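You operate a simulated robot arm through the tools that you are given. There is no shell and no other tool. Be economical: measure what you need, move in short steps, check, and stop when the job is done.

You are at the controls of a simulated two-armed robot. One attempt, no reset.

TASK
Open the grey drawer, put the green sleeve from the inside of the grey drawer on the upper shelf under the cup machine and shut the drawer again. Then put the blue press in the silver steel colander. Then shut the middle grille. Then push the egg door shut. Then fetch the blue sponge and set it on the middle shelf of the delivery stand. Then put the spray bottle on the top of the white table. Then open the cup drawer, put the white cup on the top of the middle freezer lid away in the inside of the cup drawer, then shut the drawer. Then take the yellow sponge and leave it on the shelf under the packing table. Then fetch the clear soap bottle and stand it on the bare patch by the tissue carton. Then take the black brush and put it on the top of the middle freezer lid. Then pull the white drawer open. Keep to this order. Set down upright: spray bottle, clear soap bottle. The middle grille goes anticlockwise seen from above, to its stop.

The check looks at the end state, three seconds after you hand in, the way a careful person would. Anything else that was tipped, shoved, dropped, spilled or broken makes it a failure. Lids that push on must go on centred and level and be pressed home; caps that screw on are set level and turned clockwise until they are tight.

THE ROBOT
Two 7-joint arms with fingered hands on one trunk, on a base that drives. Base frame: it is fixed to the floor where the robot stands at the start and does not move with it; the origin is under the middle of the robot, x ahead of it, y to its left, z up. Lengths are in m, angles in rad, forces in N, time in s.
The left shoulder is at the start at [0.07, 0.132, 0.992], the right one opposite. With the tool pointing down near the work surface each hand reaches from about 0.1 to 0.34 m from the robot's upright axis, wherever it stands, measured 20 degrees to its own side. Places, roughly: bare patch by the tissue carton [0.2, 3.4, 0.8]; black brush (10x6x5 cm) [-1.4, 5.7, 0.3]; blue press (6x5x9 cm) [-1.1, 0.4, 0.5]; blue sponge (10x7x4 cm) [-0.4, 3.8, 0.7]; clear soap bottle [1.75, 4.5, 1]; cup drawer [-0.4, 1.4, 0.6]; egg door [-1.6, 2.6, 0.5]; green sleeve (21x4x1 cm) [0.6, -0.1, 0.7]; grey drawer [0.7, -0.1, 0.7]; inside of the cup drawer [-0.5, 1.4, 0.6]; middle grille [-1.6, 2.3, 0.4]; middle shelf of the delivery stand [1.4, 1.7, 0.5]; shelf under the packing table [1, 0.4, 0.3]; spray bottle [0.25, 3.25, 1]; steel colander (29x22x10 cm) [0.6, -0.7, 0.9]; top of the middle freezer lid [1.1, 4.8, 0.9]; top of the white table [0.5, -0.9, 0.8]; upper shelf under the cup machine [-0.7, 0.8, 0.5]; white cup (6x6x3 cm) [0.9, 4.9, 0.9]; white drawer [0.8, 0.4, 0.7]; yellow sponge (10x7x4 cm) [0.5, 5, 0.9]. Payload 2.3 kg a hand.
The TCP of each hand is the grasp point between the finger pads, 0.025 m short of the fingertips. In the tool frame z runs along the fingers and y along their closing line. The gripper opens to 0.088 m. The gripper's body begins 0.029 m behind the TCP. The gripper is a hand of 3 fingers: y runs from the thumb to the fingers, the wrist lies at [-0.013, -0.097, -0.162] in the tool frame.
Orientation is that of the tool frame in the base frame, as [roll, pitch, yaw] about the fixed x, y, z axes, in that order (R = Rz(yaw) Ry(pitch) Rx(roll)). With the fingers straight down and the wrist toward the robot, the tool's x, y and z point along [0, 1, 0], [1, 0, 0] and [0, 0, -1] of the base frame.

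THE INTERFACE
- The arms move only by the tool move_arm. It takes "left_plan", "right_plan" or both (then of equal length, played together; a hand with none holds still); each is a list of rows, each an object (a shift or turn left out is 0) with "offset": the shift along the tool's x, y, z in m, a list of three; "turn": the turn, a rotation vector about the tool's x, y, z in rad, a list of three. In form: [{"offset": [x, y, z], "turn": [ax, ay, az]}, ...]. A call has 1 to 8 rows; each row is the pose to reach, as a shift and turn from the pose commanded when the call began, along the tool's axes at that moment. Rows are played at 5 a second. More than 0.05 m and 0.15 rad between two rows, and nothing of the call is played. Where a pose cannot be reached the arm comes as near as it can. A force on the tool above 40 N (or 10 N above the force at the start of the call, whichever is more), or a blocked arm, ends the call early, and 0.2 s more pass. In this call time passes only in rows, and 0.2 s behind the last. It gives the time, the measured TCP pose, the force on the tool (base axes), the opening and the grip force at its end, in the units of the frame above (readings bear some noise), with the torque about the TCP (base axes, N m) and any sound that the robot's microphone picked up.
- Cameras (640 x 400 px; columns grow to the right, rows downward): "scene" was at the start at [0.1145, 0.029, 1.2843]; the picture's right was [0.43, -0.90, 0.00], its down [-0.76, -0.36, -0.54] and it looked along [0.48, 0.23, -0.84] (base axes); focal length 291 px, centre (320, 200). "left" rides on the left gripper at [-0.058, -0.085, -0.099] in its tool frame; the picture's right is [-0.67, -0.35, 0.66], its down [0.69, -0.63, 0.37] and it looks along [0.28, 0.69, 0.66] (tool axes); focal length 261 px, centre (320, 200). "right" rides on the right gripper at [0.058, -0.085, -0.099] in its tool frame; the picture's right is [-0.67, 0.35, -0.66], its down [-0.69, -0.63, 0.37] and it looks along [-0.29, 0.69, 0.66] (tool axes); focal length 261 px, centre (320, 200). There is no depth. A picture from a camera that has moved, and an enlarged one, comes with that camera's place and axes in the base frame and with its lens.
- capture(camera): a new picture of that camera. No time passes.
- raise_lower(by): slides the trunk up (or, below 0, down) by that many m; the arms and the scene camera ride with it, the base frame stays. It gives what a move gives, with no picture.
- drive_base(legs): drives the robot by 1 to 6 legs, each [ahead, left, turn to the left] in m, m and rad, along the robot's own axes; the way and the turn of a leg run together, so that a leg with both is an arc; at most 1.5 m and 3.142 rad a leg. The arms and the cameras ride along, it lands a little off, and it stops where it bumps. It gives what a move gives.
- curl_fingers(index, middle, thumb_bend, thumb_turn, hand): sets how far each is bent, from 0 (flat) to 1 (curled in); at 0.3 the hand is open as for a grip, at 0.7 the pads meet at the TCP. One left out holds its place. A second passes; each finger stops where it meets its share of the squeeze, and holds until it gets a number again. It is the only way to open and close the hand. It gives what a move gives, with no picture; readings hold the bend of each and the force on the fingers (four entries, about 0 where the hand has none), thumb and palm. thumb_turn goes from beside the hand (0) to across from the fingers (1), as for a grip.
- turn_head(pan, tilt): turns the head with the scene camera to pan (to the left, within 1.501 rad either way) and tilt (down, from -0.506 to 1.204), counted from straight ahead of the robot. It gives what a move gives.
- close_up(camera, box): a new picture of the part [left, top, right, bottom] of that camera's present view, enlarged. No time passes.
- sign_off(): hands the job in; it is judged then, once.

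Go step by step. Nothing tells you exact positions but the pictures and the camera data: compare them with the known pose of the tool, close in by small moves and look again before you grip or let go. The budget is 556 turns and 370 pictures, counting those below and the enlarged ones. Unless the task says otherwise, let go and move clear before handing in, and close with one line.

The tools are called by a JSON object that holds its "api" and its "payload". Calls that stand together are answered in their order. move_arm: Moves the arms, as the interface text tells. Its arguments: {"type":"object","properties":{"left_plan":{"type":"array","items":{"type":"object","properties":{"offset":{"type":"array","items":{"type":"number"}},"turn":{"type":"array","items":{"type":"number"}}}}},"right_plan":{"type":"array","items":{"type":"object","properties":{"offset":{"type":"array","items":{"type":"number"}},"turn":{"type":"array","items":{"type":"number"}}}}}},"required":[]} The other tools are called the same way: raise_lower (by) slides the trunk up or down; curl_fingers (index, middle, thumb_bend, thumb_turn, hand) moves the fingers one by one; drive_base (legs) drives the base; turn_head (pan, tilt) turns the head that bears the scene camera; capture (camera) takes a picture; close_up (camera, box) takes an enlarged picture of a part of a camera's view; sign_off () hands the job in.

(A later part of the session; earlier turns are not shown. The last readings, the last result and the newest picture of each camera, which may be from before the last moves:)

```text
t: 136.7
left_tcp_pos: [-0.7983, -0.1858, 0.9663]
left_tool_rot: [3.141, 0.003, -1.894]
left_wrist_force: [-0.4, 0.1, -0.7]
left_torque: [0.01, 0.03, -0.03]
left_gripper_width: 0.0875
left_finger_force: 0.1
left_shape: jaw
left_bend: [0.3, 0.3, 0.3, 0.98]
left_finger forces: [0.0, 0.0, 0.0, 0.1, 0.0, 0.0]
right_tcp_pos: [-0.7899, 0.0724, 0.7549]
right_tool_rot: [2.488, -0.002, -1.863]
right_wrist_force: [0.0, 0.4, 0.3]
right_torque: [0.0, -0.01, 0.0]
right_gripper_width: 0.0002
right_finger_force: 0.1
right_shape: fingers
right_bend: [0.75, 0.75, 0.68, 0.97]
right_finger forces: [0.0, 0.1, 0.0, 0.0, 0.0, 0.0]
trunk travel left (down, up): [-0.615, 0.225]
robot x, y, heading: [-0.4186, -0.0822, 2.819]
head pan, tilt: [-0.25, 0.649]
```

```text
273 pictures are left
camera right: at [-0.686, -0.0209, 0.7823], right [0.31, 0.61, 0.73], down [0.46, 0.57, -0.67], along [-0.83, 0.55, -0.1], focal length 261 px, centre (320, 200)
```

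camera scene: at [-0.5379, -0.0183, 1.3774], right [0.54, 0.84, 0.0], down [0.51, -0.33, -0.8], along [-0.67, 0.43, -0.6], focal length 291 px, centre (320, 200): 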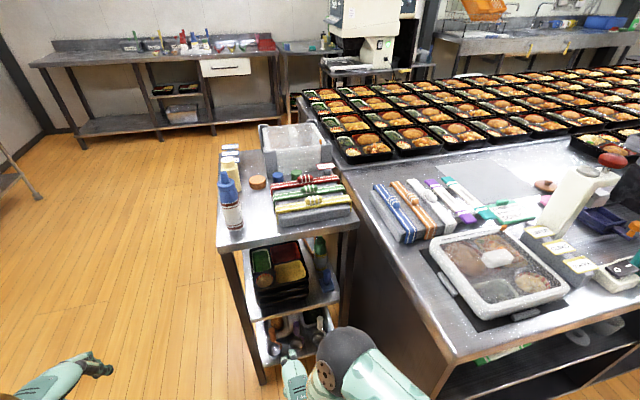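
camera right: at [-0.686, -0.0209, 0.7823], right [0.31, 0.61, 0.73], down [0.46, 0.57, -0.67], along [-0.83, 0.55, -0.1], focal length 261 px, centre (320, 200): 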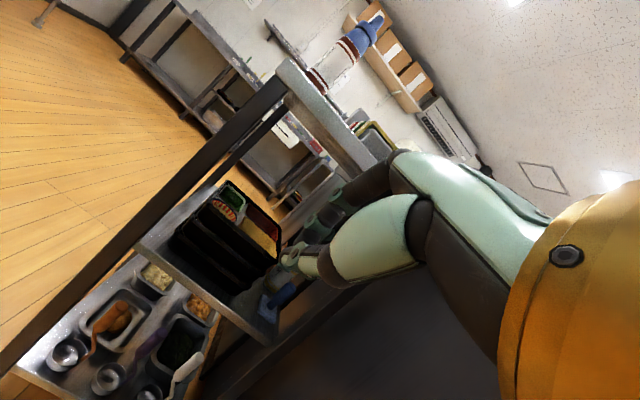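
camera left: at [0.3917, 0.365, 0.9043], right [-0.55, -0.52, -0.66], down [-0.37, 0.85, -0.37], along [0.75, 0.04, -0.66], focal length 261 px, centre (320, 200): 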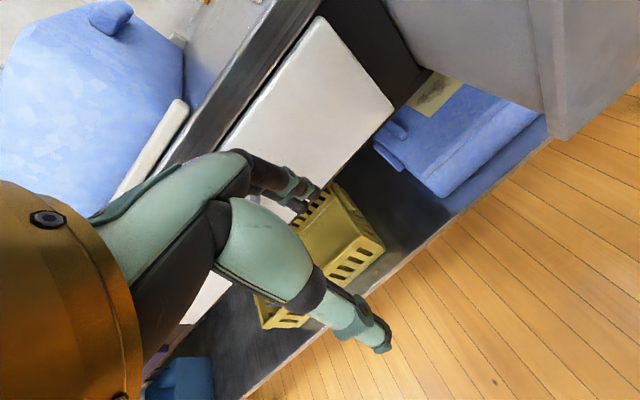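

{"api": "close_up", "payload": {"camera": "scene", "box": [210, 210, 370, 380]}}

{"api": "close_up", "payload": {"camera": "right", "box": [160, 160, 360, 380]}}

```text
2.35 times, centred on (290, 295) of scene
camera zoom: at [-0.5379, -0.0183, 1.3774], right [0.54, 0.84, 0.0], down [0.51, -0.33, -0.8], along [-0.67, 0.43, -0.6], focal length 685 px, centre (391, -24)
```

zoom: 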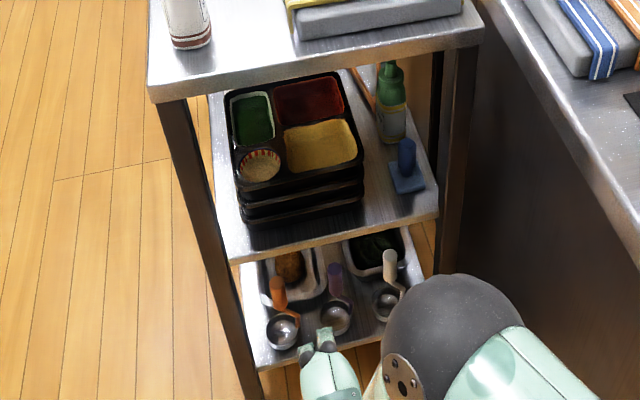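

```text
1.82 times, centred on (260, 270) of right
camera zoom: at [-0.686, -0.0209, 0.7823], right [0.31, 0.61, 0.73], down [0.46, 0.57, -0.67], along [-0.83, 0.55, -0.1], focal length 474 px, centre (429, 73)
```

zoom: 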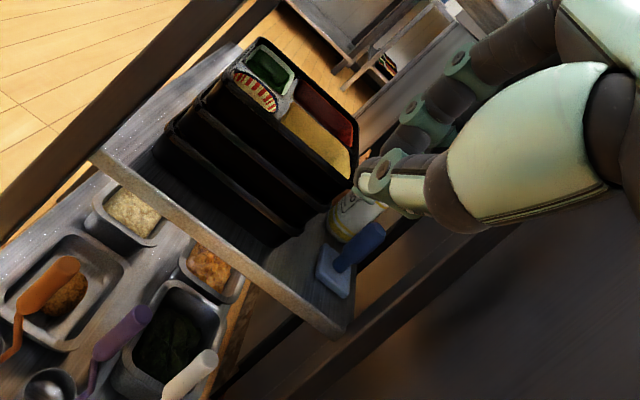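

{"api": "move_arm", "payload": {"left_plan": [{"offset": [0.03, -0.035, -0.01]}, {"offset": [0.06, -0.07, -0.02]}, {"offset": [0.09, -0.105, -0.03]}, {"offset": [0.12, -0.14, -0.04]}, {"offset": [0.15, -0.17, -0.06]}]}}

{"api": "turn_head", "payload": {"pan": 0.3, "tilt": 1.1}}

{"api": "capture", "payload": {"camera": "scene"}}

```text
t: 137.9
left_tcp_pos: [-0.6838, -0.3816, 1.0269]
left_tool_rot: [-3.141, 0.005, -1.894]
left_wrist_force: [0.1, 0.4, 0.1]
left_torque: [0.02, 0.02, -0.01]
left_gripper_width: 0.0876
left_finger_force: 0.0
left_shape: jaw
left_bend: [0.3, 0.3, 0.3, 0.98]
left_finger forces: [0.0, 0.1, 0.1, 0.1, 0.0, 0.1]
left hand out of reach, approached as far as the arm can: row 1, 2, 3
right_tcp_pos: [-0.7908, 0.0705, 0.7541]
right_tool_rot: [2.489, -0.002, -1.863]
right_wrist_force: [0.5, -0.2, -0.5]
right_torque: [0.03, 0.01, 0.01]
right_gripper_width: 0.0
right_finger_force: 0.1
right_shape: fingers
right_bend: [0.75, 0.75, 0.68, 0.97]
right_finger forces: [0.1, 0.1, 0.1, 0.0, 0.0, 0.0]
trunk travel left (down, up): [-0.615, 0.225]
robot x, y, heading: [-0.4184, -0.0795, 2.821]
head pan, tilt: [-0.25, 0.649]
```

```text
t: 138.9
left_tcp_pos: [-0.6852, -0.3788, 1.027]
left_tool_rot: [-3.141, 0.003, -1.894]
left_wrist_force: [-0.3, -1.9, 0.1]
left_torque: [0.01, -0.01, 0.0]
left_gripper_width: 0.0877
left_finger_force: 0.1
left_shape: jaw
left_bend: [0.3, 0.3, 0.3, 0.98]
left_finger forces: [0.0, 0.1, 0.0, 0.1, 0.0, 0.0]
right_tcp_pos: [-0.7894, 0.0724, 0.754]
right_tool_rot: [2.488, -0.003, -1.862]
right_wrist_force: [0.5, 0.2, -0.1]
right_torque: [0.01, 0.02, -0.01]
right_gripper_width: 0.0
right_finger_force: 0.0
right_shape: fingers
right_bend: [0.75, 0.75, 0.68, 0.97]
right_finger forces: [0.0, 0.0, 0.1, 0.1, 0.1, 0.1]
trunk travel left (down, up): [-0.615, 0.225]
robot x, y, heading: [-0.419, -0.0815, 2.816]
head pan, tilt: [0.3, 1.1]
```

```text
270 pictures are left
camera scene: at [-0.528, -0.0638, 1.3431], right [0.02, 1.0, 0.0], down [0.89, -0.02, -0.45], along [-0.45, 0.01, -0.89], focal length 291 px, centre (320, 200)
```

scene: 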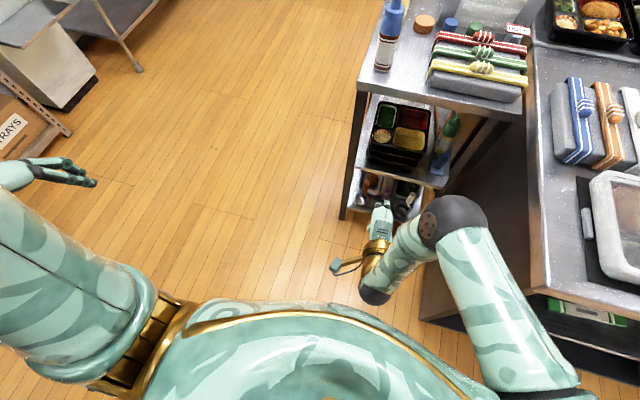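

{"api": "raise_lower", "payload": {"by": -0.25}}

{"api": "drive_base", "payload": {"legs": [[0, 0.24, 0], [0, 0, -0.51], [0.12, 0.1, 0]]}}

{"api": "curl_fingers", "payload": {"hand": "right", "index": 0.45, "middle": 0.45, "thumb_bend": 0.4}}

{"api": "turn_head", "payload": {"pan": -0.1, "tilt": 0.9}}

{"api": "capture", "payload": {"camera": "scene"}}

{"api": "capture", "payload": {"camera": "right"}}

```text
t: 141.4
left_tcp_pos: [-0.6845, -0.38, 0.7757]
left_tool_rot: [-3.142, 0.004, -1.894]
left_wrist_force: [-0.6, 0.0, 0.3]
left_torque: [0.01, 0.0, 0.04]
left_gripper_width: 0.0875
left_finger_force: 0.1
left_shape: jaw
left_bend: [0.3, 0.3, 0.3, 0.98]
left_finger forces: [0.0, 0.0, 0.0, 0.0, 0.0, 0.1]
right_tcp_pos: [-0.7909, 0.072, 0.5043]
right_tool_rot: [2.487, -0.003, -1.864]
right_wrist_force: [1.4, -0.8, -0.3]
right_torque: [0.0, 0.0, -0.01]
right_gripper_width: 0.0
right_finger_force: 0.1
right_shape: fingers
right_bend: [0.75, 0.75, 0.68, 0.97]
right_finger forces: [0.0, 0.1, 0.0, 0.0, 0.0, 0.1]
trunk travel left (down, up): [-0.365, 0.475]
robot x, y, heading: [-0.415, -0.0805, 2.826]
head pan, tilt: [0.3, 1.1]
```

```text
t: 145.7
left_tcp_pos: [-1.0281, -0.4178, 0.7773]
left_tool_rot: [3.141, 0.004, -2.407]
left_wrist_force: [0.8, 0.5, 0.8]
left_torque: [0.0, 0.0, -0.02]
left_gripper_width: 0.0876
left_finger_force: 0.1
left_shape: jaw
left_bend: [0.3, 0.3, 0.3, 0.98]
left_finger forces: [0.0, 0.0, 0.1, 0.0, 0.0, 0.1]
right_tcp_pos: [-0.8968, 0.0288, 0.5043]
right_tool_rot: [2.488, -0.001, -2.379]
right_wrist_force: [0.4, -0.3, 0.2]
right_torque: [0.01, -0.01, -0.02]
right_gripper_width: 0.0001
right_finger_force: 0.0
right_shape: fingers
right_bend: [0.75, 0.75, 0.68, 0.97]
right_finger forces: [0.0, 0.1, 0.0, 0.0, 0.0, 0.0]
trunk travel left (down, up): [-0.365, 0.475]
robot x, y, heading: [-0.6452, -0.2865, 2.303]
head pan, tilt: [0.3, 1.1]
```

```text
t: 146.7
left_tcp_pos: [-1.0273, -0.4166, 0.7765]
left_tool_rot: [-3.141, 0.004, -2.407]
left_wrist_force: [0.0, 0.3, 0.0]
left_torque: [0.02, -0.03, 0.02]
left_gripper_width: 0.0877
left_finger_force: 0.1
left_shape: jaw
left_bend: [0.3, 0.3, 0.3, 0.98]
left_finger forces: [0.0, 0.1, 0.0, 0.0, 0.1, 0.1]
right_tcp_pos: [-0.897, 0.0291, 0.504]
right_tool_rot: [2.487, -0.001, -2.379]
right_wrist_force: [0.1, 0.4, 0.7]
right_torque: [-0.03, -0.03, 0.01]
right_gripper_width: 0.0577
right_finger_force: 0.0
right_shape: fingers
right_bend: [0.45, 0.45, 0.4, 0.97]
right_finger forces: [0.0, 0.1, 0.0, 0.0, 0.0, 0.0]
trunk travel left (down, up): [-0.365, 0.475]
robot x, y, heading: [-0.648, -0.2885, 2.308]
head pan, tilt: [0.3, 1.1]
```

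```text
t: 147.5
left_tcp_pos: [-1.0256, -0.4165, 0.7773]
left_tool_rot: [-3.141, 0.003, -2.405]
left_wrist_force: [0.3, 0.0, 0.0]
left_torque: [-0.01, -0.01, -0.02]
left_gripper_width: 0.0879
left_finger_force: 0.0
left_shape: jaw
left_bend: [0.3, 0.3, 0.3, 0.98]
left_finger forces: [0.0, 0.0, 0.0, 0.0, 0.1, 0.0]
right_tcp_pos: [-0.8968, 0.0285, 0.5041]
right_tool_rot: [2.487, -0.003, -2.379]
right_wrist_force: [-0.1, 0.2, -0.1]
right_torque: [-0.02, 0.0, 0.01]
right_gripper_width: 0.0575
right_finger_force: 0.0
right_shape: fingers
right_bend: [0.45, 0.45, 0.4, 0.97]
right_finger forces: [0.0, 0.0, 0.1, 0.0, 0.0, 0.0]
trunk travel left (down, up): [-0.365, 0.475]
robot x, y, heading: [-0.6474, -0.2874, 2.312]
head pan, tilt: [-0.099, 0.901]
```

```text
269 pictures are left
camera scene: at [-0.7247, -0.1895, 1.1069], right [0.8, 0.59, 0.0], down [0.47, -0.63, -0.62], along [-0.37, 0.5, -0.78], focal length 291 px, centre (320, 200)
```

scene: 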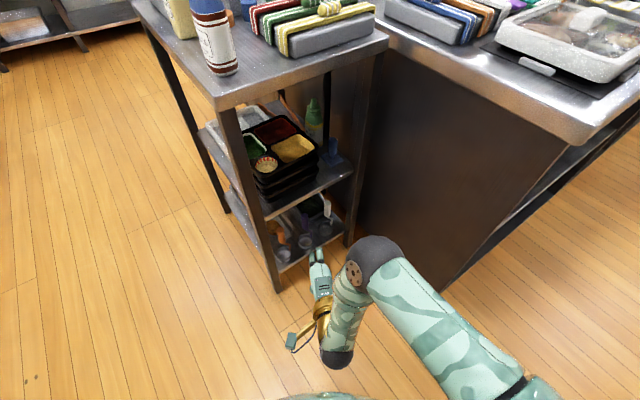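

```text
268 pictures are left
camera right: at [-0.8512, -0.1043, 0.5323], right [0.57, 0.38, 0.73], down [0.69, 0.27, -0.67], along [-0.45, 0.89, -0.1], focal length 261 px, centre (320, 200)
```

right: 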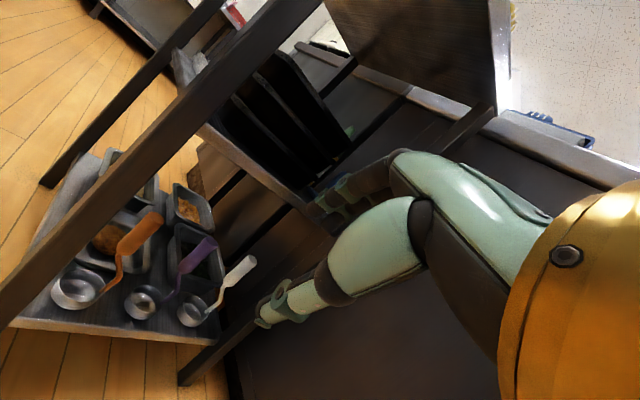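

{"api": "close_up", "payload": {"camera": "scene", "box": [240, 80, 400, 280]}}

```text
2.00 times, centred on (320, 180) of scene
camera zoom: at [-0.7247, -0.1895, 1.1069], right [0.8, 0.59, 0.0], down [0.47, -0.63, -0.62], along [-0.37, 0.5, -0.78], focal length 582 px, centre (320, 240)
```

zoom: 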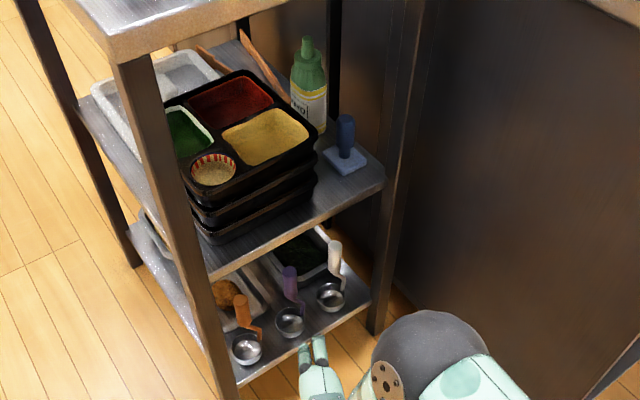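

{"api": "raise_lower", "payload": {"by": 0.045}}

{"api": "drive_base", "payload": {"legs": [[0, -0.085, 0], [0.22, 0, 0]]}}

{"api": "capture", "payload": {"camera": "scene"}}

{"api": "capture", "payload": {"camera": "right"}}

```text
t: 148.4
left_tcp_pos: [-1.0264, -0.4173, 0.8217]
left_tool_rot: [-3.141, 0.003, -2.407]
left_wrist_force: [0.3, -0.4, 0.0]
left_torque: [0.01, -0.03, 0.0]
left_gripper_width: 0.0876
left_finger_force: 0.1
left_shape: jaw
left_bend: [0.3, 0.3, 0.3, 0.98]
left_finger forces: [0.0, 0.1, 0.0, 0.1, 0.0, 0.0]
right_tcp_pos: [-0.8966, 0.0283, 0.55]
right_tool_rot: [2.488, -0.001, -2.38]
right_wrist_force: [-0.6, 0.1, 0.0]
right_torque: [0.02, -0.02, -0.02]
right_gripper_width: 0.0573
right_finger_force: 0.1
right_shape: fingers
right_bend: [0.45, 0.45, 0.4, 0.97]
right_finger forces: [0.1, 0.0, 0.0, 0.1, 0.0, 0.0]
trunk travel left (down, up): [-0.41, 0.43]
robot x, y, heading: [-0.6485, -0.2872, 2.31]
head pan, tilt: [-0.099, 0.901]
```

```text
t: 150.8
left_tcp_pos: [-1.1068, -0.2011, 0.8216]
left_tool_rot: [-3.141, 0.004, -2.401]
left_wrist_force: [0.1, 1.1, -0.9]
left_torque: [0.03, 0.0, 0.05]
left_gripper_width: 0.0876
left_finger_force: 0.0
left_shape: jaw
left_bend: [0.3, 0.3, 0.3, 0.98]
left_finger forces: [0.0, 0.0, 0.0, 0.1, 0.1, 0.0]
right_tcp_pos: [-0.9813, 0.2447, 0.5498]
right_tool_rot: [2.488, -0.001, -2.372]
right_wrist_force: [-0.3, -0.1, 0.3]
right_torque: [-0.01, 0.01, 0.02]
right_gripper_width: 0.0574
right_finger_force: 0.0
right_shape: fingers
right_bend: [0.45, 0.45, 0.4, 0.97]
right_finger forces: [0.1, 0.0, 0.1, 0.0, 0.0, 0.1]
trunk travel left (down, up): [-0.41, 0.43]
robot x, y, heading: [-0.7308, -0.0691, 2.309]
head pan, tilt: [-0.099, 0.901]
```

```text
266 pictures are left
camera scene: at [-0.8079, 0.0285, 1.1518], right [0.8, 0.6, 0.0], down [0.47, -0.63, -0.62], along [-0.37, 0.5, -0.78], focal length 291 px, centre (320, 200)
```

scene: 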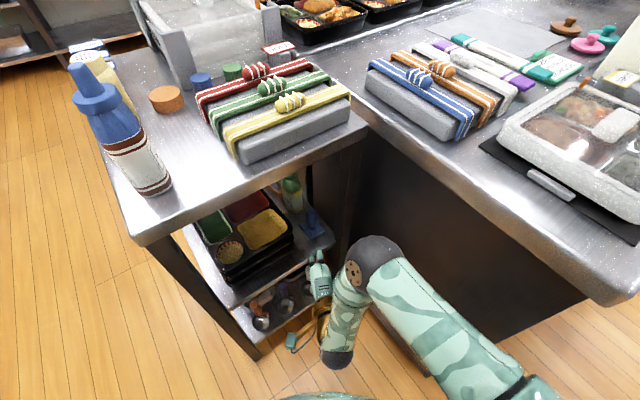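

```text
265 pictures are left
camera right: at [-0.935, 0.1125, 0.5772], right [0.57, 0.38, 0.73], down [0.68, 0.28, -0.67], along [-0.46, 0.88, -0.1], focal length 261 px, centre (320, 200)
```

right: 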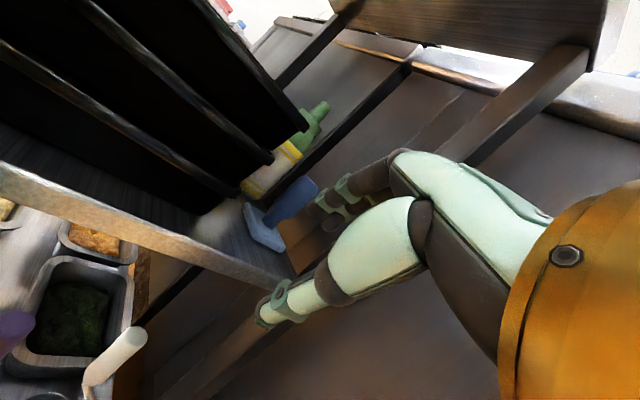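

{"api": "move_arm", "payload": {"right_plan": [{"offset": [0, 0.018, -0.024]}]}}

{"api": "drive_base", "payload": {"legs": [[0.09, 0, 0]]}}

{"api": "capture", "payload": {"camera": "right"}}

```text
t: 151.2
left_tcp_pos: [-1.1091, -0.2013, 0.8223]
left_tool_rot: [3.141, 0.003, -2.401]
left_wrist_force: [-0.9, -0.4, -0.5]
left_torque: [0.05, -0.05, 0.03]
left_gripper_width: 0.0877
left_finger_force: 0.1
left_shape: jaw
left_bend: [0.3, 0.3, 0.3, 0.98]
left_finger forces: [0.1, 0.0, 0.0, 0.0, 0.0, 0.1]
right_tcp_pos: [-0.9808, 0.2449, 0.5783]
right_tool_rot: [2.488, -0.001, -2.371]
right_wrist_force: [0.8, -0.4, -0.6]
right_torque: [0.0, -0.03, 0.0]
right_gripper_width: 0.0577
right_finger_force: 0.0
right_shape: fingers
right_bend: [0.45, 0.45, 0.4, 0.97]
right_finger forces: [0.0, 0.1, 0.1, 0.0, 0.0, 0.0]
trunk travel left (down, up): [-0.41, 0.43]
robot x, y, heading: [-0.7312, -0.0675, 2.31]
head pan, tilt: [-0.099, 0.901]
```

```text
t: 152.3
left_tcp_pos: [-1.1687, -0.1362, 0.8212]
left_tool_rot: [3.141, 0.004, -2.4]
left_wrist_force: [-0.1, 0.2, 0.4]
left_torque: [0.0, 0.04, 0.03]
left_gripper_width: 0.0878
left_finger_force: 0.1
left_shape: jaw
left_bend: [0.3, 0.3, 0.3, 0.98]
left_finger forces: [0.0, 0.0, 0.0, 0.1, 0.1, 0.1]
right_tcp_pos: [-1.0411, 0.3117, 0.5784]
right_tool_rot: [2.486, -0.001, -2.373]
right_wrist_force: [-0.4, -0.8, 0.1]
right_torque: [0.03, 0.0, 0.01]
right_gripper_width: 0.0575
right_finger_force: 0.0
right_shape: fingers
right_bend: [0.45, 0.45, 0.4, 0.97]
right_finger forces: [0.0, 0.0, 0.0, 0.0, 0.1, 0.0]
trunk travel left (down, up): [-0.41, 0.43]
robot x, y, heading: [-0.79, -0.0007, 2.312]
head pan, tilt: [-0.099, 0.901]
```

```text
264 pictures are left
camera right: at [-0.9958, 0.1794, 0.6063], right [0.57, 0.38, 0.73], down [0.68, 0.28, -0.67], along [-0.46, 0.88, -0.1], focal length 261 px, centre (320, 200)
```

right: 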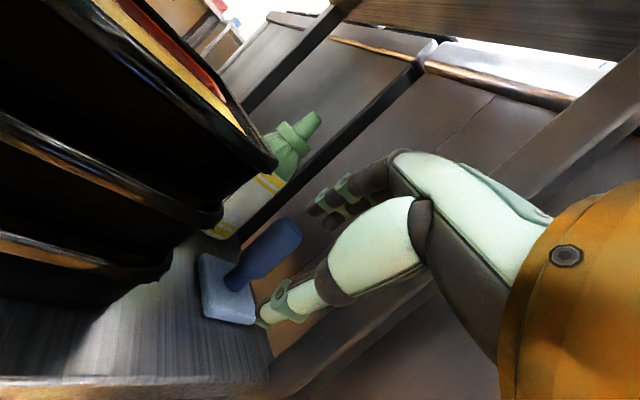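

{"api": "move_arm", "payload": {"right_plan": [{"offset": [0, 0.024, 0.018]}, {"offset": [0, 0.0476, 0.0365]}, {"offset": [0, 0.036, 0.052]}]}}

{"api": "capture", "payload": {"camera": "right"}}

```text
t: 153.1
left_tcp_pos: [-1.1684, -0.1358, 0.8218]
left_tool_rot: [-3.14, 0.004, -2.398]
left_wrist_force: [0.6, 0.1, 0.2]
left_torque: [0.03, 0.02, 0.01]
left_gripper_width: 0.0875
left_finger_force: 0.0
left_shape: jaw
left_bend: [0.3, 0.3, 0.3, 0.98]
left_finger forces: [0.0, 0.0, 0.0, 0.0, 0.1, 0.0]
right_tcp_pos: [-1.0849, 0.3553, 0.5584]
right_tool_rot: [2.487, -0.001, -2.372]
right_wrist_force: [0.6, -0.4, -0.6]
right_torque: [0.04, 0.01, 0.01]
right_gripper_width: 0.0574
right_finger_force: 0.0
right_shape: fingers
right_bend: [0.45, 0.45, 0.4, 0.97]
right_finger forces: [0.0, 0.0, 0.1, 0.0, 0.1, 0.1]
trunk travel left (down, up): [-0.41, 0.43]
robot x, y, heading: [-0.7884, -0.001, 2.311]
head pan, tilt: [-0.099, 0.901]
```

```text
263 pictures are left
camera right: at [-1.0388, 0.2223, 0.5863], right [0.57, 0.38, 0.73], down [0.68, 0.28, -0.67], along [-0.46, 0.88, -0.1], focal length 261 px, centre (320, 200)
```

right: 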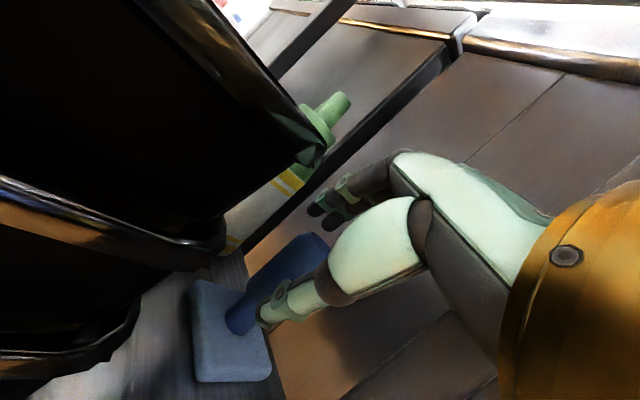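

{"api": "move_arm", "payload": {"right_plan": [{"offset": [0, -0.009, 0.012]}, {"offset": [0, -0.017, 0.024]}]}}

{"api": "curl_fingers", "payload": {"hand": "right", "index": 0.72, "middle": 0.72, "thumb_bend": 0.68}}

{"api": "capture", "payload": {"camera": "right"}}

```text
t: 153.7
left_tcp_pos: [-1.1676, -0.1348, 0.8218]
left_tool_rot: [-3.141, 0.005, -2.4]
left_wrist_force: [-0.1, 0.4, -0.8]
left_torque: [0.02, 0.03, -0.01]
left_gripper_width: 0.0877
left_finger_force: 0.0
left_shape: jaw
left_bend: [0.3, 0.3, 0.3, 0.98]
left_finger forces: [0.0, 0.0, 0.1, 0.0, 0.0, 0.0]
right_tcp_pos: [-1.0863, 0.3556, 0.5295]
right_tool_rot: [2.487, -0.002, -2.373]
right_wrist_force: [0.3, 0.8, 1.0]
right_torque: [0.03, -0.02, 0.0]
right_gripper_width: 0.0577
right_finger_force: 0.1
right_shape: fingers
right_bend: [0.45, 0.45, 0.4, 0.97]
right_finger forces: [0.1, 0.0, 0.0, 0.0, 0.1, 0.1]
trunk travel left (down, up): [-0.41, 0.43]
robot x, y, heading: [-0.79, -0.006, 2.318]
head pan, tilt: [-0.099, 0.901]
```

```text
t: 154.7
left_tcp_pos: [-1.1669, -0.1356, 0.822]
left_tool_rot: [3.141, 0.003, -2.4]
left_wrist_force: [0.3, 0.0, 0.2]
left_torque: [-0.03, -0.02, 0.05]
left_gripper_width: 0.0877
left_finger_force: 0.2
left_shape: jaw
left_bend: [0.3, 0.3, 0.3, 0.98]
left_finger forces: [0.0, 0.0, 0.1, 0.0, 0.1, 0.0]
right_tcp_pos: [-1.086, 0.3548, 0.5302]
right_tool_rot: [2.487, -0.002, -2.371]
right_wrist_force: [-1.3, 1.1, 3.7]
right_torque: [0.03, -0.05, 0.06]
right_gripper_width: 0.0127
right_finger_force: 7.7
right_shape: fingers
right_bend: [0.71, 0.65, 0.6, 0.97]
right_finger forces: [3.6, 6.0, 0.1, 0.0, 5.7, 0.0]
trunk travel left (down, up): [-0.41, 0.43]
robot x, y, heading: [-0.7894, -0.0031, 2.312]
head pan, tilt: [-0.099, 0.901]
```

```text
262 pictures are left
camera right: at [-1.0395, 0.222, 0.5581], right [0.57, 0.38, 0.73], down [0.68, 0.28, -0.67], along [-0.46, 0.88, -0.1], focal length 261 px, centre (320, 200)
```

right: 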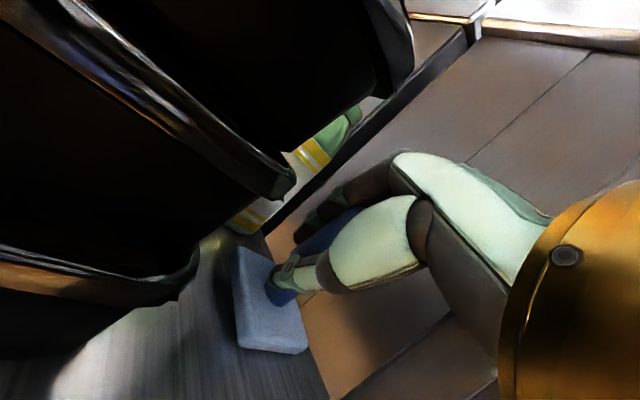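

{"api": "curl_fingers", "payload": {"hand": "right", "index": 0.85, "middle": 0.85, "thumb_bend": 0.8}}

{"api": "move_arm", "payload": {"right_plan": [{"offset": [0, 0.012, -0.016]}, {"offset": [0, 0.024, -0.032]}]}}

{"api": "capture", "payload": {"camera": "right"}}

```text
t: 155.7
left_tcp_pos: [-1.1677, -0.1352, 0.8229]
left_tool_rot: [-3.141, 0.002, -2.4]
left_wrist_force: [-0.7, -0.1, -0.7]
left_torque: [-0.01, 0.02, 0.0]
left_gripper_width: 0.0878
left_finger_force: 0.0
left_shape: jaw
left_bend: [0.3, 0.3, 0.3, 0.98]
left_finger forces: [0.1, 0.0, 0.1, 0.0, 0.0, 0.0]
right_tcp_pos: [-1.0846, 0.3542, 0.5303]
right_tool_rot: [2.487, -0.002, -2.373]
right_wrist_force: [0.6, 0.7, -0.2]
right_torque: [-0.02, 0.03, 0.01]
right_gripper_width: 0.0024
right_finger_force: 0.0
right_shape: fingers
right_bend: [0.84, 0.85, 0.72, 0.96]
right_finger forces: [0.0, 0.0, 0.1, 0.0, 0.1, 0.1]
trunk travel left (down, up): [-0.41, 0.43]
robot x, y, heading: [-0.7896, 0.0026, 2.309]
head pan, tilt: [-0.099, 0.901]
```

```text
t: 156.3
left_tcp_pos: [-1.1675, -0.1358, 0.8229]
left_tool_rot: [-3.14, 0.002, -2.398]
left_wrist_force: [0.6, -0.4, 0.8]
left_torque: [-0.02, -0.01, 0.04]
left_gripper_width: 0.0874
left_finger_force: 0.1
left_shape: jaw
left_bend: [0.3, 0.3, 0.3, 0.98]
left_finger forces: [0.0, 0.0, 0.0, 0.1, 0.0, 0.0]
right_tcp_pos: [-1.0851, 0.3567, 0.5707]
right_tool_rot: [2.488, -0.001, -2.371]
right_wrist_force: [-0.8, -0.2, -0.4]
right_torque: [0.03, -0.02, 0.0]
right_gripper_width: 0.0035
right_finger_force: 0.2
right_shape: fingers
right_bend: [0.85, 0.85, 0.72, 0.96]
right_finger forces: [0.0, 0.0, 0.1, 0.1, 0.1, 0.0]
trunk travel left (down, up): [-0.41, 0.43]
robot x, y, heading: [-0.7881, -0.006, 2.31]
head pan, tilt: [-0.099, 0.901]
```

```text
261 pictures are left
camera right: at [-1.0388, 0.2241, 0.5983], right [0.57, 0.38, 0.73], down [0.68, 0.28, -0.67], along [-0.46, 0.88, -0.1], focal length 261 px, centre (320, 200)
```

right: 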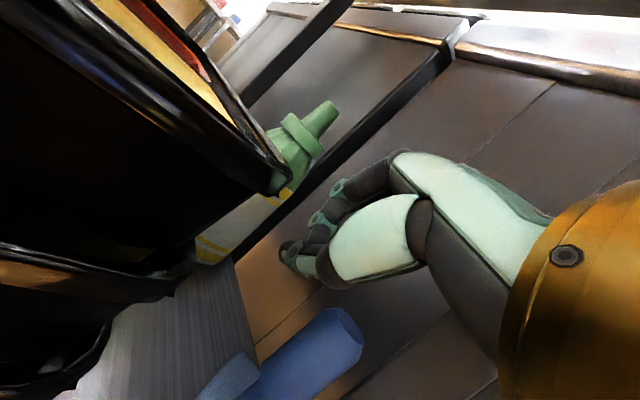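

{"api": "close_up", "payload": {"camera": "scene", "box": [220, 150, 420, 350]}}

```text
2.00 times, centred on (320, 250) of scene
camera zoom: at [-0.8678, 0.0941, 1.1519], right [0.8, 0.6, 0.0], down [0.47, -0.63, -0.62], along [-0.37, 0.5, -0.78], focal length 582 px, centre (320, 100)
```

zoom: 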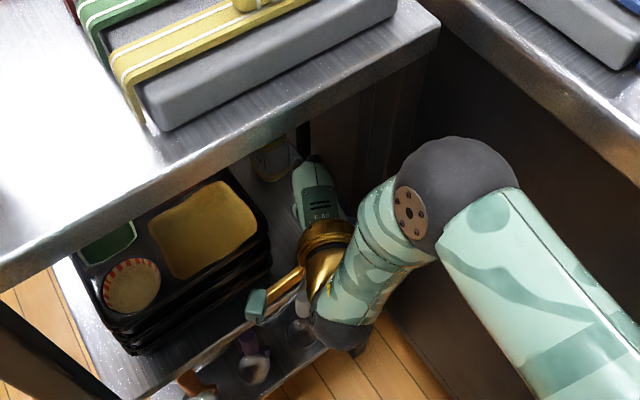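

{"api": "move_arm", "payload": {"right_plan": [{"offset": [0, 0.015, -0.02]}]}}

{"api": "curl_fingers", "payload": {"hand": "right", "index": 0.45, "middle": 0.45, "thumb_bend": 0.4}}

{"api": "capture", "payload": {"camera": "right"}}

```text
t: 156.7
left_tcp_pos: [-1.1676, -0.1363, 0.8217]
left_tool_rot: [3.141, 0.004, -2.4]
left_wrist_force: [0.4, -0.4, 0.3]
left_torque: [0.04, 0.01, -0.01]
left_gripper_width: 0.0877
left_finger_force: 0.2
left_shape: jaw
left_bend: [0.3, 0.3, 0.3, 0.98]
left_finger forces: [0.1, 0.0, 0.0, 0.0, 0.1, 0.1]
right_tcp_pos: [-1.0824, 0.3561, 0.5942]
right_tool_rot: [2.487, -0.002, -2.373]
right_wrist_force: [0.1, -0.3, 0.0]
right_torque: [0.02, -0.03, -0.03]
right_gripper_width: 0.0036
right_finger_force: 0.1
right_shape: fingers
right_bend: [0.85, 0.85, 0.72, 0.96]
right_finger forces: [0.0, 0.0, 0.0, 0.0, 0.0, 0.0]
trunk travel left (down, up): [-0.41, 0.43]
robot x, y, heading: [-0.7897, -0.0043, 2.313]
head pan, tilt: [-0.099, 0.901]
```

```text
t: 157.7
left_tcp_pos: [-1.1672, -0.1359, 0.8225]
left_tool_rot: [3.141, 0.004, -2.398]
left_wrist_force: [0.0, 0.3, 0.3]
left_torque: [0.03, -0.06, 0.0]
left_gripper_width: 0.0877
left_finger_force: 0.2
left_shape: jaw
left_bend: [0.3, 0.3, 0.3, 0.98]
left_finger forces: [0.0, 0.1, 0.1, 0.0, 0.1, 0.0]
right_tcp_pos: [-1.084, 0.3559, 0.5956]
right_tool_rot: [2.487, -0.002, -2.372]
right_wrist_force: [0.0, -0.4, 0.3]
right_torque: [0.0, 0.0, -0.01]
right_gripper_width: 0.0574
right_finger_force: 0.1
right_shape: fingers
right_bend: [0.45, 0.45, 0.4, 0.97]
right_finger forces: [0.1, 0.0, 0.0, 0.0, 0.1, 0.0]
trunk travel left (down, up): [-0.41, 0.43]
robot x, y, heading: [-0.7922, -0.0002, 2.311]
head pan, tilt: [-0.099, 0.901]
```

```text
259 pictures are left
camera right: at [-1.0376, 0.224, 0.6232], right [0.57, 0.38, 0.73], down [0.68, 0.28, -0.67], along [-0.46, 0.88, -0.1], focal length 261 px, centre (320, 200)
```

right: 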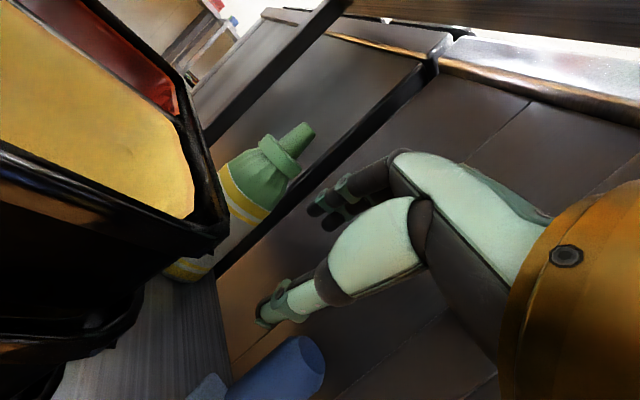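

{"api": "move_arm", "payload": {"right_plan": [{"offset": [-0.012, -0.012, -0.01]}, {"offset": [-0.031, -0.0246, -0.019]}]}}

{"api": "capture", "payload": {"camera": "right"}}

{"api": "close_up", "payload": {"camera": "scene", "box": [220, 150, 420, 350]}}

```text
t: 158.3
left_tcp_pos: [-1.1678, -0.1351, 0.8225]
left_tool_rot: [3.14, 0.003, -2.4]
left_wrist_force: [0.6, -0.2, -1.0]
left_torque: [0.01, -0.01, 0.01]
left_gripper_width: 0.0876
left_finger_force: 0.0
left_shape: jaw
left_bend: [0.3, 0.3, 0.3, 0.98]
left_finger forces: [0.0, 0.1, 0.1, 0.1, 0.0, 0.1]
right_tcp_pos: [-1.0401, 0.3557, 0.5969]
right_tool_rot: [2.486, -0.002, -2.373]
right_wrist_force: [-0.5, 0.0, 0.4]
right_torque: [-0.01, -0.02, 0.01]
right_gripper_width: 0.0579
right_finger_force: 0.0
right_shape: fingers
right_bend: [0.45, 0.45, 0.4, 0.97]
right_finger forces: [0.1, 0.0, 0.0, 0.0, 0.0, 0.1]
trunk travel left (down, up): [-0.41, 0.43]
robot x, y, heading: [-0.7894, -0.0053, 2.309]
head pan, tilt: [-0.099, 0.901]
```

```text
258 pictures are left
camera right: at [-0.9935, 0.2223, 0.6253], right [0.57, 0.38, 0.73], down [0.68, 0.28, -0.67], along [-0.46, 0.88, -0.1], focal length 261 px, centre (320, 200)
```

right: 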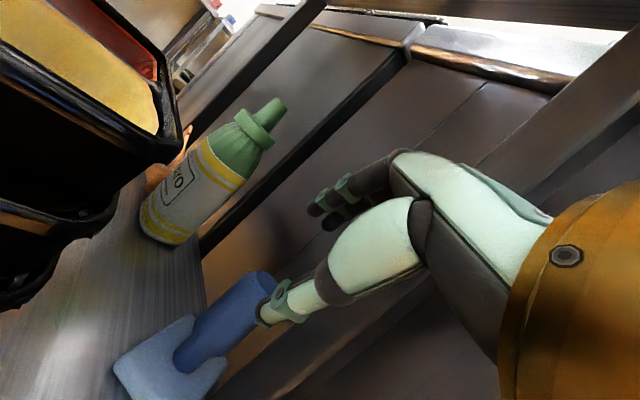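

```text
2.00 times, centred on (320, 250) of scene
camera zoom: at [-0.8677, 0.0944, 1.1519], right [0.8, 0.6, 0.0], down [0.47, -0.63, -0.62], along [-0.37, 0.5, -0.78], focal length 582 px, centre (320, 100)
```

zoom: 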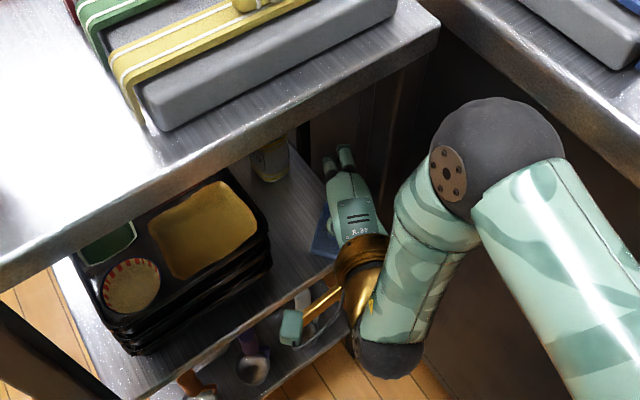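

{"api": "move_arm", "payload": {"right_plan": [{"offset": [0.003, 0.0024, 0.0018], "turn": [0.125, 0, 0]}, {"offset": [0.006, 0.0048, 0.0036], "turn": [0.25, 0, 0]}]}}

{"api": "capture", "payload": {"camera": "right"}}

```text
t: 158.9
left_tcp_pos: [-1.1682, -0.1355, 0.822]
left_tool_rot: [-3.141, 0.004, -2.4]
left_wrist_force: [-0.4, -0.4, -0.4]
left_torque: [0.02, -0.01, 0.0]
left_gripper_width: 0.0877
left_finger_force: 0.2
left_shape: jaw
left_bend: [0.3, 0.3, 0.3, 0.98]
left_finger forces: [0.1, 0.1, 0.0, 0.0, 0.1, 0.1]
right_tcp_pos: [-1.0502, 0.3555, 0.5959]
right_tool_rot: [2.737, -0.003, -2.369]
right_wrist_force: [0.7, -0.6, 0.2]
right_torque: [-0.01, 0.02, -0.01]
right_gripper_width: 0.0573
right_finger_force: 0.1
right_shape: fingers
right_bend: [0.45, 0.45, 0.4, 0.97]
right_finger forces: [0.1, 0.1, 0.1, 0.0, 0.0, 0.0]
trunk travel left (down, up): [-0.41, 0.43]
robot x, y, heading: [-0.7926, -0.0044, 2.313]
head pan, tilt: [-0.099, 0.901]
```

```text
256 pictures are left
camera right: at [-1.0107, 0.2305, 0.6552], right [0.44, 0.51, 0.74], down [0.79, 0.16, -0.58], along [-0.42, 0.84, -0.34], focal length 261 px, centre (320, 200)
```

right: 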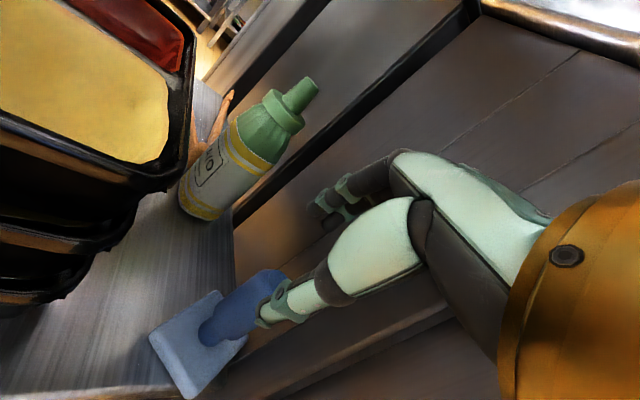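

{"api": "move_arm", "payload": {"right_plan": [{"offset": [0, -0.015, 0.03]}, {"offset": [0, -0.025, 0.052]}]}}

{"api": "capture", "payload": {"camera": "right"}}

```text
t: 159.5
left_tcp_pos: [-1.1671, -0.1358, 0.8222]
left_tool_rot: [-3.14, 0.004, -2.399]
left_wrist_force: [-0.2, 1.3, -0.3]
left_torque: [-0.01, -0.01, 0.02]
left_gripper_width: 0.0877
left_finger_force: 0.1
left_shape: jaw
left_bend: [0.3, 0.3, 0.3, 0.98]
left_finger forces: [0.1, 0.0, 0.1, 0.1, 0.0, 0.1]
right_tcp_pos: [-1.0477, 0.3539, 0.5359]
right_tool_rot: [2.739, -0.002, -2.372]
right_wrist_force: [0.2, -0.3, 0.0]
right_torque: [-0.01, 0.02, 0.0]
right_gripper_width: 0.0578
right_finger_force: 0.0
right_shape: fingers
right_bend: [0.45, 0.45, 0.4, 0.97]
right_finger forces: [0.0, 0.0, 0.1, 0.0, 0.0, 0.0]
trunk travel left (down, up): [-0.41, 0.43]
robot x, y, heading: [-0.7908, -0.0016, 2.311]
head pan, tilt: [-0.099, 0.901]
```

```text
255 pictures are left
camera right: at [-1.0082, 0.2295, 0.5957], right [0.44, 0.51, 0.74], down [0.79, 0.16, -0.58], along [-0.42, 0.84, -0.34], focal length 261 px, centre (320, 200)
```

right: 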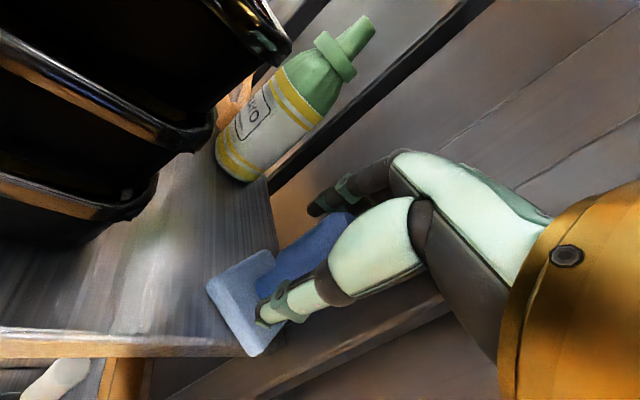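

{"api": "curl_fingers", "payload": {"hand": "right", "index": 0.72, "middle": 0.72, "thumb_bend": 0.66}}

{"api": "capture", "payload": {"camera": "right"}}

```text
t: 160.5
left_tcp_pos: [-1.1675, -0.1357, 0.8209]
left_tool_rot: [3.141, 0.004, -2.401]
left_wrist_force: [-0.3, -0.3, -0.4]
left_torque: [0.01, 0.0, -0.03]
left_gripper_width: 0.0879
left_finger_force: 0.1
left_shape: jaw
left_bend: [0.3, 0.3, 0.3, 0.98]
left_finger forces: [0.0, 0.0, 0.0, 0.0, 0.0, 0.1]
right_tcp_pos: [-1.0457, 0.3545, 0.5374]
right_tool_rot: [2.737, -0.001, -2.373]
right_wrist_force: [-0.8, 1.4, 3.3]
right_torque: [-0.02, -0.03, 0.02]
right_gripper_width: 0.0163
right_finger_force: 9.2
right_shape: fingers
right_bend: [0.71, 0.65, 0.57, 0.96]
right_finger forces: [4.4, 5.9, 0.1, 0.0, 7.1, 0.0]
trunk travel left (down, up): [-0.41, 0.43]
robot x, y, heading: [-0.7897, -0.0018, 2.312]
head pan, tilt: [-0.099, 0.901]
```

```text
254 pictures are left
camera right: at [-1.0083, 0.2293, 0.5963], right [0.44, 0.51, 0.74], down [0.79, 0.16, -0.59], along [-0.42, 0.84, -0.33], focal length 261 px, centre (320, 200)
```

right: 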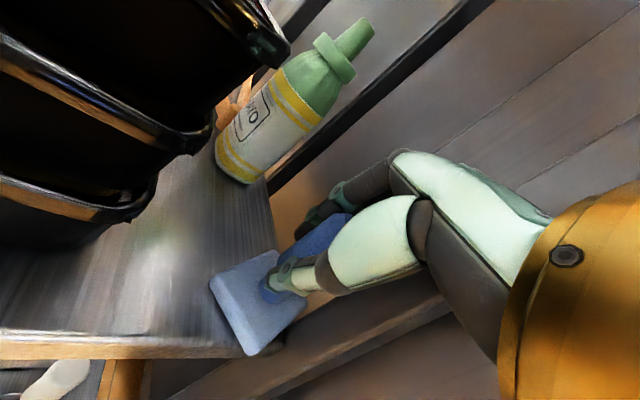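

{"api": "curl_fingers", "payload": {"hand": "right", "index": 0.5, "middle": 0.5, "thumb_bend": 0.45}}

{"api": "move_arm", "payload": {"right_plan": [{"offset": [-0.009, -0.002, 0.006]}]}}

{"api": "curl_fingers", "payload": {"hand": "right", "index": 0.72, "middle": 0.72, "thumb_bend": 0.66}}

{"api": "capture", "payload": {"camera": "right"}}

```text
t: 161.5
left_tcp_pos: [-1.1676, -0.1345, 0.8219]
left_tool_rot: [-3.142, 0.003, -2.399]
left_wrist_force: [-0.5, -0.1, -0.5]
left_torque: [-0.01, -0.03, -0.02]
left_gripper_width: 0.088
left_finger_force: 0.1
left_shape: jaw
left_bend: [0.3, 0.3, 0.3, 0.98]
left_finger forces: [0.1, 0.0, 0.0, 0.0, 0.1, 0.1]
right_tcp_pos: [-1.0465, 0.3544, 0.5382]
right_tool_rot: [2.737, -0.001, -2.373]
right_wrist_force: [-0.2, -0.3, -0.4]
right_torque: [0.0, 0.02, 0.04]
right_gripper_width: 0.0463
right_finger_force: 0.0
right_shape: fingers
right_bend: [0.5, 0.5, 0.45, 0.97]
right_finger forces: [0.1, 0.0, 0.0, 0.1, 0.1, 0.0]
trunk travel left (down, up): [-0.41, 0.43]
robot x, y, heading: [-0.7893, -0.0026, 2.312]
head pan, tilt: [-0.099, 0.901]
```

```text
t: 161.9
left_tcp_pos: [-1.1689, -0.1363, 0.8215]
left_tool_rot: [-3.139, 0.004, -2.399]
left_wrist_force: [0.1, -0.1, 0.5]
left_torque: [0.04, 0.03, -0.02]
left_gripper_width: 0.0878
left_finger_force: 0.1
left_shape: jaw
left_bend: [0.3, 0.3, 0.3, 0.98]
left_finger forces: [0.0, 0.1, 0.0, 0.1, 0.1, 0.0]
right_tcp_pos: [-1.0395, 0.3598, 0.5325]
right_tool_rot: [2.738, -0.002, -2.374]
right_wrist_force: [-0.8, 0.5, 1.1]
right_torque: [0.03, -0.02, -0.01]
right_gripper_width: 0.047
right_finger_force: 0.7
right_shape: fingers
right_bend: [0.5, 0.5, 0.45, 0.97]
right_finger forces: [0.5, 0.0, 0.1, 0.0, 0.1, 0.0]
trunk travel left (down, up): [-0.41, 0.43]
robot x, y, heading: [-0.7907, -0.0028, 2.318]
head pan, tilt: [-0.099, 0.901]
```

```text
t: 162.9
left_tcp_pos: [-1.1681, -0.1351, 0.8228]
left_tool_rot: [3.14, 0.004, -2.399]
left_wrist_force: [0.1, 0.5, 0.2]
left_torque: [0.01, -0.03, -0.03]
left_gripper_width: 0.0877
left_finger_force: 0.0
left_shape: jaw
left_bend: [0.3, 0.3, 0.3, 0.98]
left_finger forces: [0.0, 0.1, 0.0, 0.0, 0.1, 0.1]
right_tcp_pos: [-1.0407, 0.3614, 0.532]
right_tool_rot: [2.736, 0.0, -2.372]
right_wrist_force: [0.4, 2.1, 4.4]
right_torque: [0.02, -0.02, -0.02]
right_gripper_width: 0.0212
right_finger_force: 10.4
right_shape: fingers
right_bend: [0.71, 0.71, 0.56, 0.97]
right_finger forces: [9.1, 3.6, 0.1, 0.1, 8.5, 0.1]
trunk travel left (down, up): [-0.41, 0.43]
robot x, y, heading: [-0.7922, 0.0003, 2.314]
head pan, tilt: [-0.099, 0.901]
```

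```text
253 pictures are left
camera right: at [-1.0013, 0.2351, 0.5904], right [0.44, 0.51, 0.74], down [0.79, 0.16, -0.59], along [-0.42, 0.84, -0.33], focal length 261 px, centre (320, 200)
```

right: 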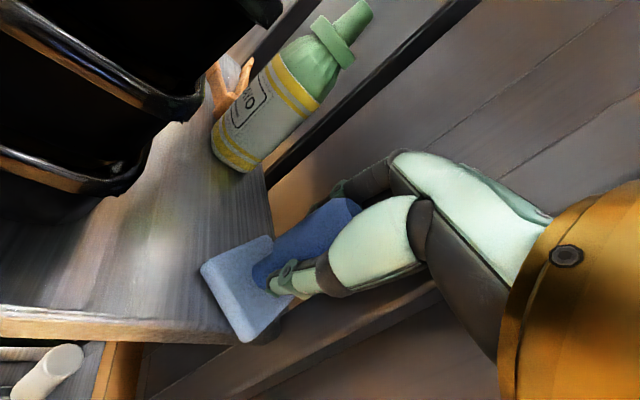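

{"api": "curl_fingers", "payload": {"hand": "right", "index": 0.75, "middle": 0.77, "thumb_bend": 0.69}}

{"api": "move_arm", "payload": {"right_plan": [{"offset": [0, 0.004, -0.01]}, {"offset": [0, 0.01, -0.025]}]}}

{"api": "capture", "payload": {"camera": "right"}}

```text
t: 163.9
left_tcp_pos: [-1.1681, -0.1345, 0.8218]
left_tool_rot: [3.141, 0.003, -2.4]
left_wrist_force: [-0.3, 0.3, -0.6]
left_torque: [-0.01, 0.01, 0.02]
left_gripper_width: 0.0878
left_finger_force: 0.0
left_shape: jaw
left_bend: [0.3, 0.3, 0.3, 0.98]
left_finger forces: [0.0, 0.1, 0.0, 0.1, 0.0, 0.0]
right_tcp_pos: [-1.0392, 0.3601, 0.5325]
right_tool_rot: [2.736, -0.002, -2.372]
right_wrist_force: [-3.3, 1.6, 7.0]
right_torque: [-0.03, 0.02, 0.08]
right_gripper_width: 0.0203
right_finger_force: 13.6
right_shape: fingers
right_bend: [0.73, 0.75, 0.56, 0.97]
right_finger forces: [9.6, 6.5, 0.1, 0.0, 11.2, 0.0]
trunk travel left (down, up): [-0.41, 0.43]
robot x, y, heading: [-0.7919, -0.0013, 2.311]
head pan, tilt: [-0.099, 0.901]
```

```text
t: 164.5
left_tcp_pos: [-1.1684, -0.1353, 0.8229]
left_tool_rot: [3.141, 0.003, -2.399]
left_wrist_force: [-0.7, 0.6, -0.4]
left_torque: [0.06, 0.01, -0.02]
left_gripper_width: 0.0878
left_finger_force: 0.0
left_shape: jaw
left_bend: [0.3, 0.3, 0.3, 0.98]
left_finger forces: [0.1, 0.0, 0.1, 0.1, 0.1, 0.0]
right_tcp_pos: [-1.0411, 0.3605, 0.557]
right_tool_rot: [2.739, -0.003, -2.373]
right_wrist_force: [-0.4, 0.6, -1.1]
right_torque: [0.0, 0.04, -0.05]
right_gripper_width: 0.0209
right_finger_force: 13.7
right_shape: fingers
right_bend: [0.74, 0.75, 0.55, 0.96]
right_finger forces: [7.9, 5.7, 0.1, 0.0, 13.7, 0.0]
trunk travel left (down, up): [-0.41, 0.43]
robot x, y, heading: [-0.7873, -0.0018, 2.309]
head pan, tilt: [-0.099, 0.901]
```

```text
252 pictures are left
camera right: at [-1.0032, 0.2346, 0.6172], right [0.44, 0.51, 0.74], down [0.79, 0.16, -0.58], along [-0.42, 0.84, -0.34], focal length 261 px, centre (320, 200)
```

right: 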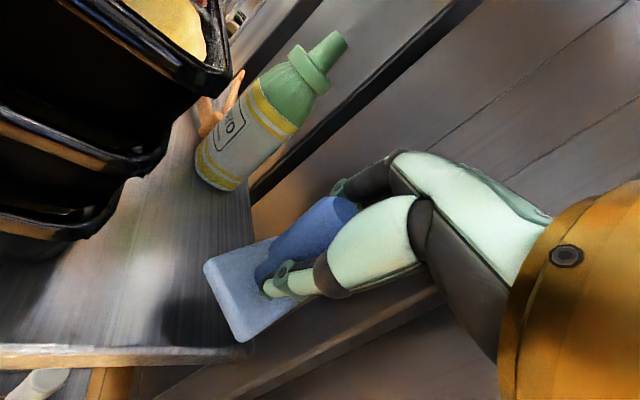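

{"api": "drive_base", "payload": {"legs": [[-0.3, 0, 0]]}}

{"api": "raise_lower", "payload": {"by": 0.4}}

{"api": "capture", "payload": {"camera": "right"}}

```text
t: 166.5
left_tcp_pos: [-0.971, -0.3509, 0.8228]
left_tool_rot: [-3.142, 0.004, -2.398]
left_wrist_force: [0.5, 0.3, -0.3]
left_torque: [-0.02, 0.01, 0.0]
left_gripper_width: 0.0875
left_finger_force: 0.1
left_shape: jaw
left_bend: [0.3, 0.3, 0.3, 0.98]
left_finger forces: [0.0, 0.1, 0.0, 0.1, 0.0, 0.0]
right_tcp_pos: [-0.8455, 0.1452, 0.559]
right_tool_rot: [2.735, -0.003, -2.368]
right_wrist_force: [-0.1, 0.0, -0.9]
right_torque: [-0.03, 0.0, -0.01]
right_gripper_width: 0.0204
right_finger_force: 14.3
right_shape: fingers
right_bend: [0.74, 0.75, 0.55, 0.95]
right_finger forces: [8.0, 7.2, 0.0, 0.1, 13.5, 0.0]
trunk travel left (down, up): [-0.41, 0.43]
robot x, y, heading: [-0.5911, -0.2184, 2.311]
head pan, tilt: [-0.099, 0.901]
```

```text
t: 170.3
left_tcp_pos: [-0.9712, -0.3507, 1.2202]
left_tool_rot: [-3.14, 0.005, -2.399]
left_wrist_force: [0.2, 0.2, -0.9]
left_torque: [0.01, 0.01, 0.01]
left_gripper_width: 0.0874
left_finger_force: 0.1
left_shape: jaw
left_bend: [0.3, 0.3, 0.3, 0.98]
left_finger forces: [0.0, 0.0, 0.1, 0.0, 0.1, 0.0]
right_tcp_pos: [-0.8458, 0.1457, 0.9589]
right_tool_rot: [2.739, -0.002, -2.369]
right_wrist_force: [-0.7, 0.8, 0.0]
right_torque: [0.01, 0.02, 0.01]
right_gripper_width: 0.0205
right_finger_force: 14.8
right_shape: fingers
right_bend: [0.74, 0.75, 0.55, 0.95]
right_finger forces: [8.1, 7.0, 0.0, 0.0, 13.7, 0.0]
trunk travel left (down, up): [-0.81, 0.03]
robot x, y, heading: [-0.5933, -0.2168, 2.314]
head pan, tilt: [-0.099, 0.901]
```

```text
251 pictures are left
camera right: at [-0.8074, 0.0204, 1.0172], right [0.44, 0.51, 0.74], down [0.79, 0.17, -0.58], along [-0.42, 0.84, -0.34], focal length 261 px, centre (320, 200)
```

right: 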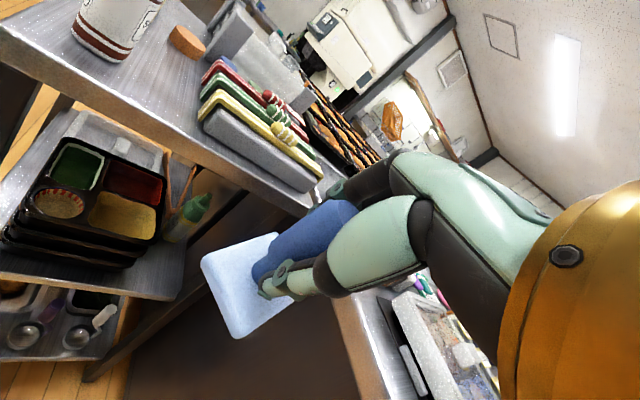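

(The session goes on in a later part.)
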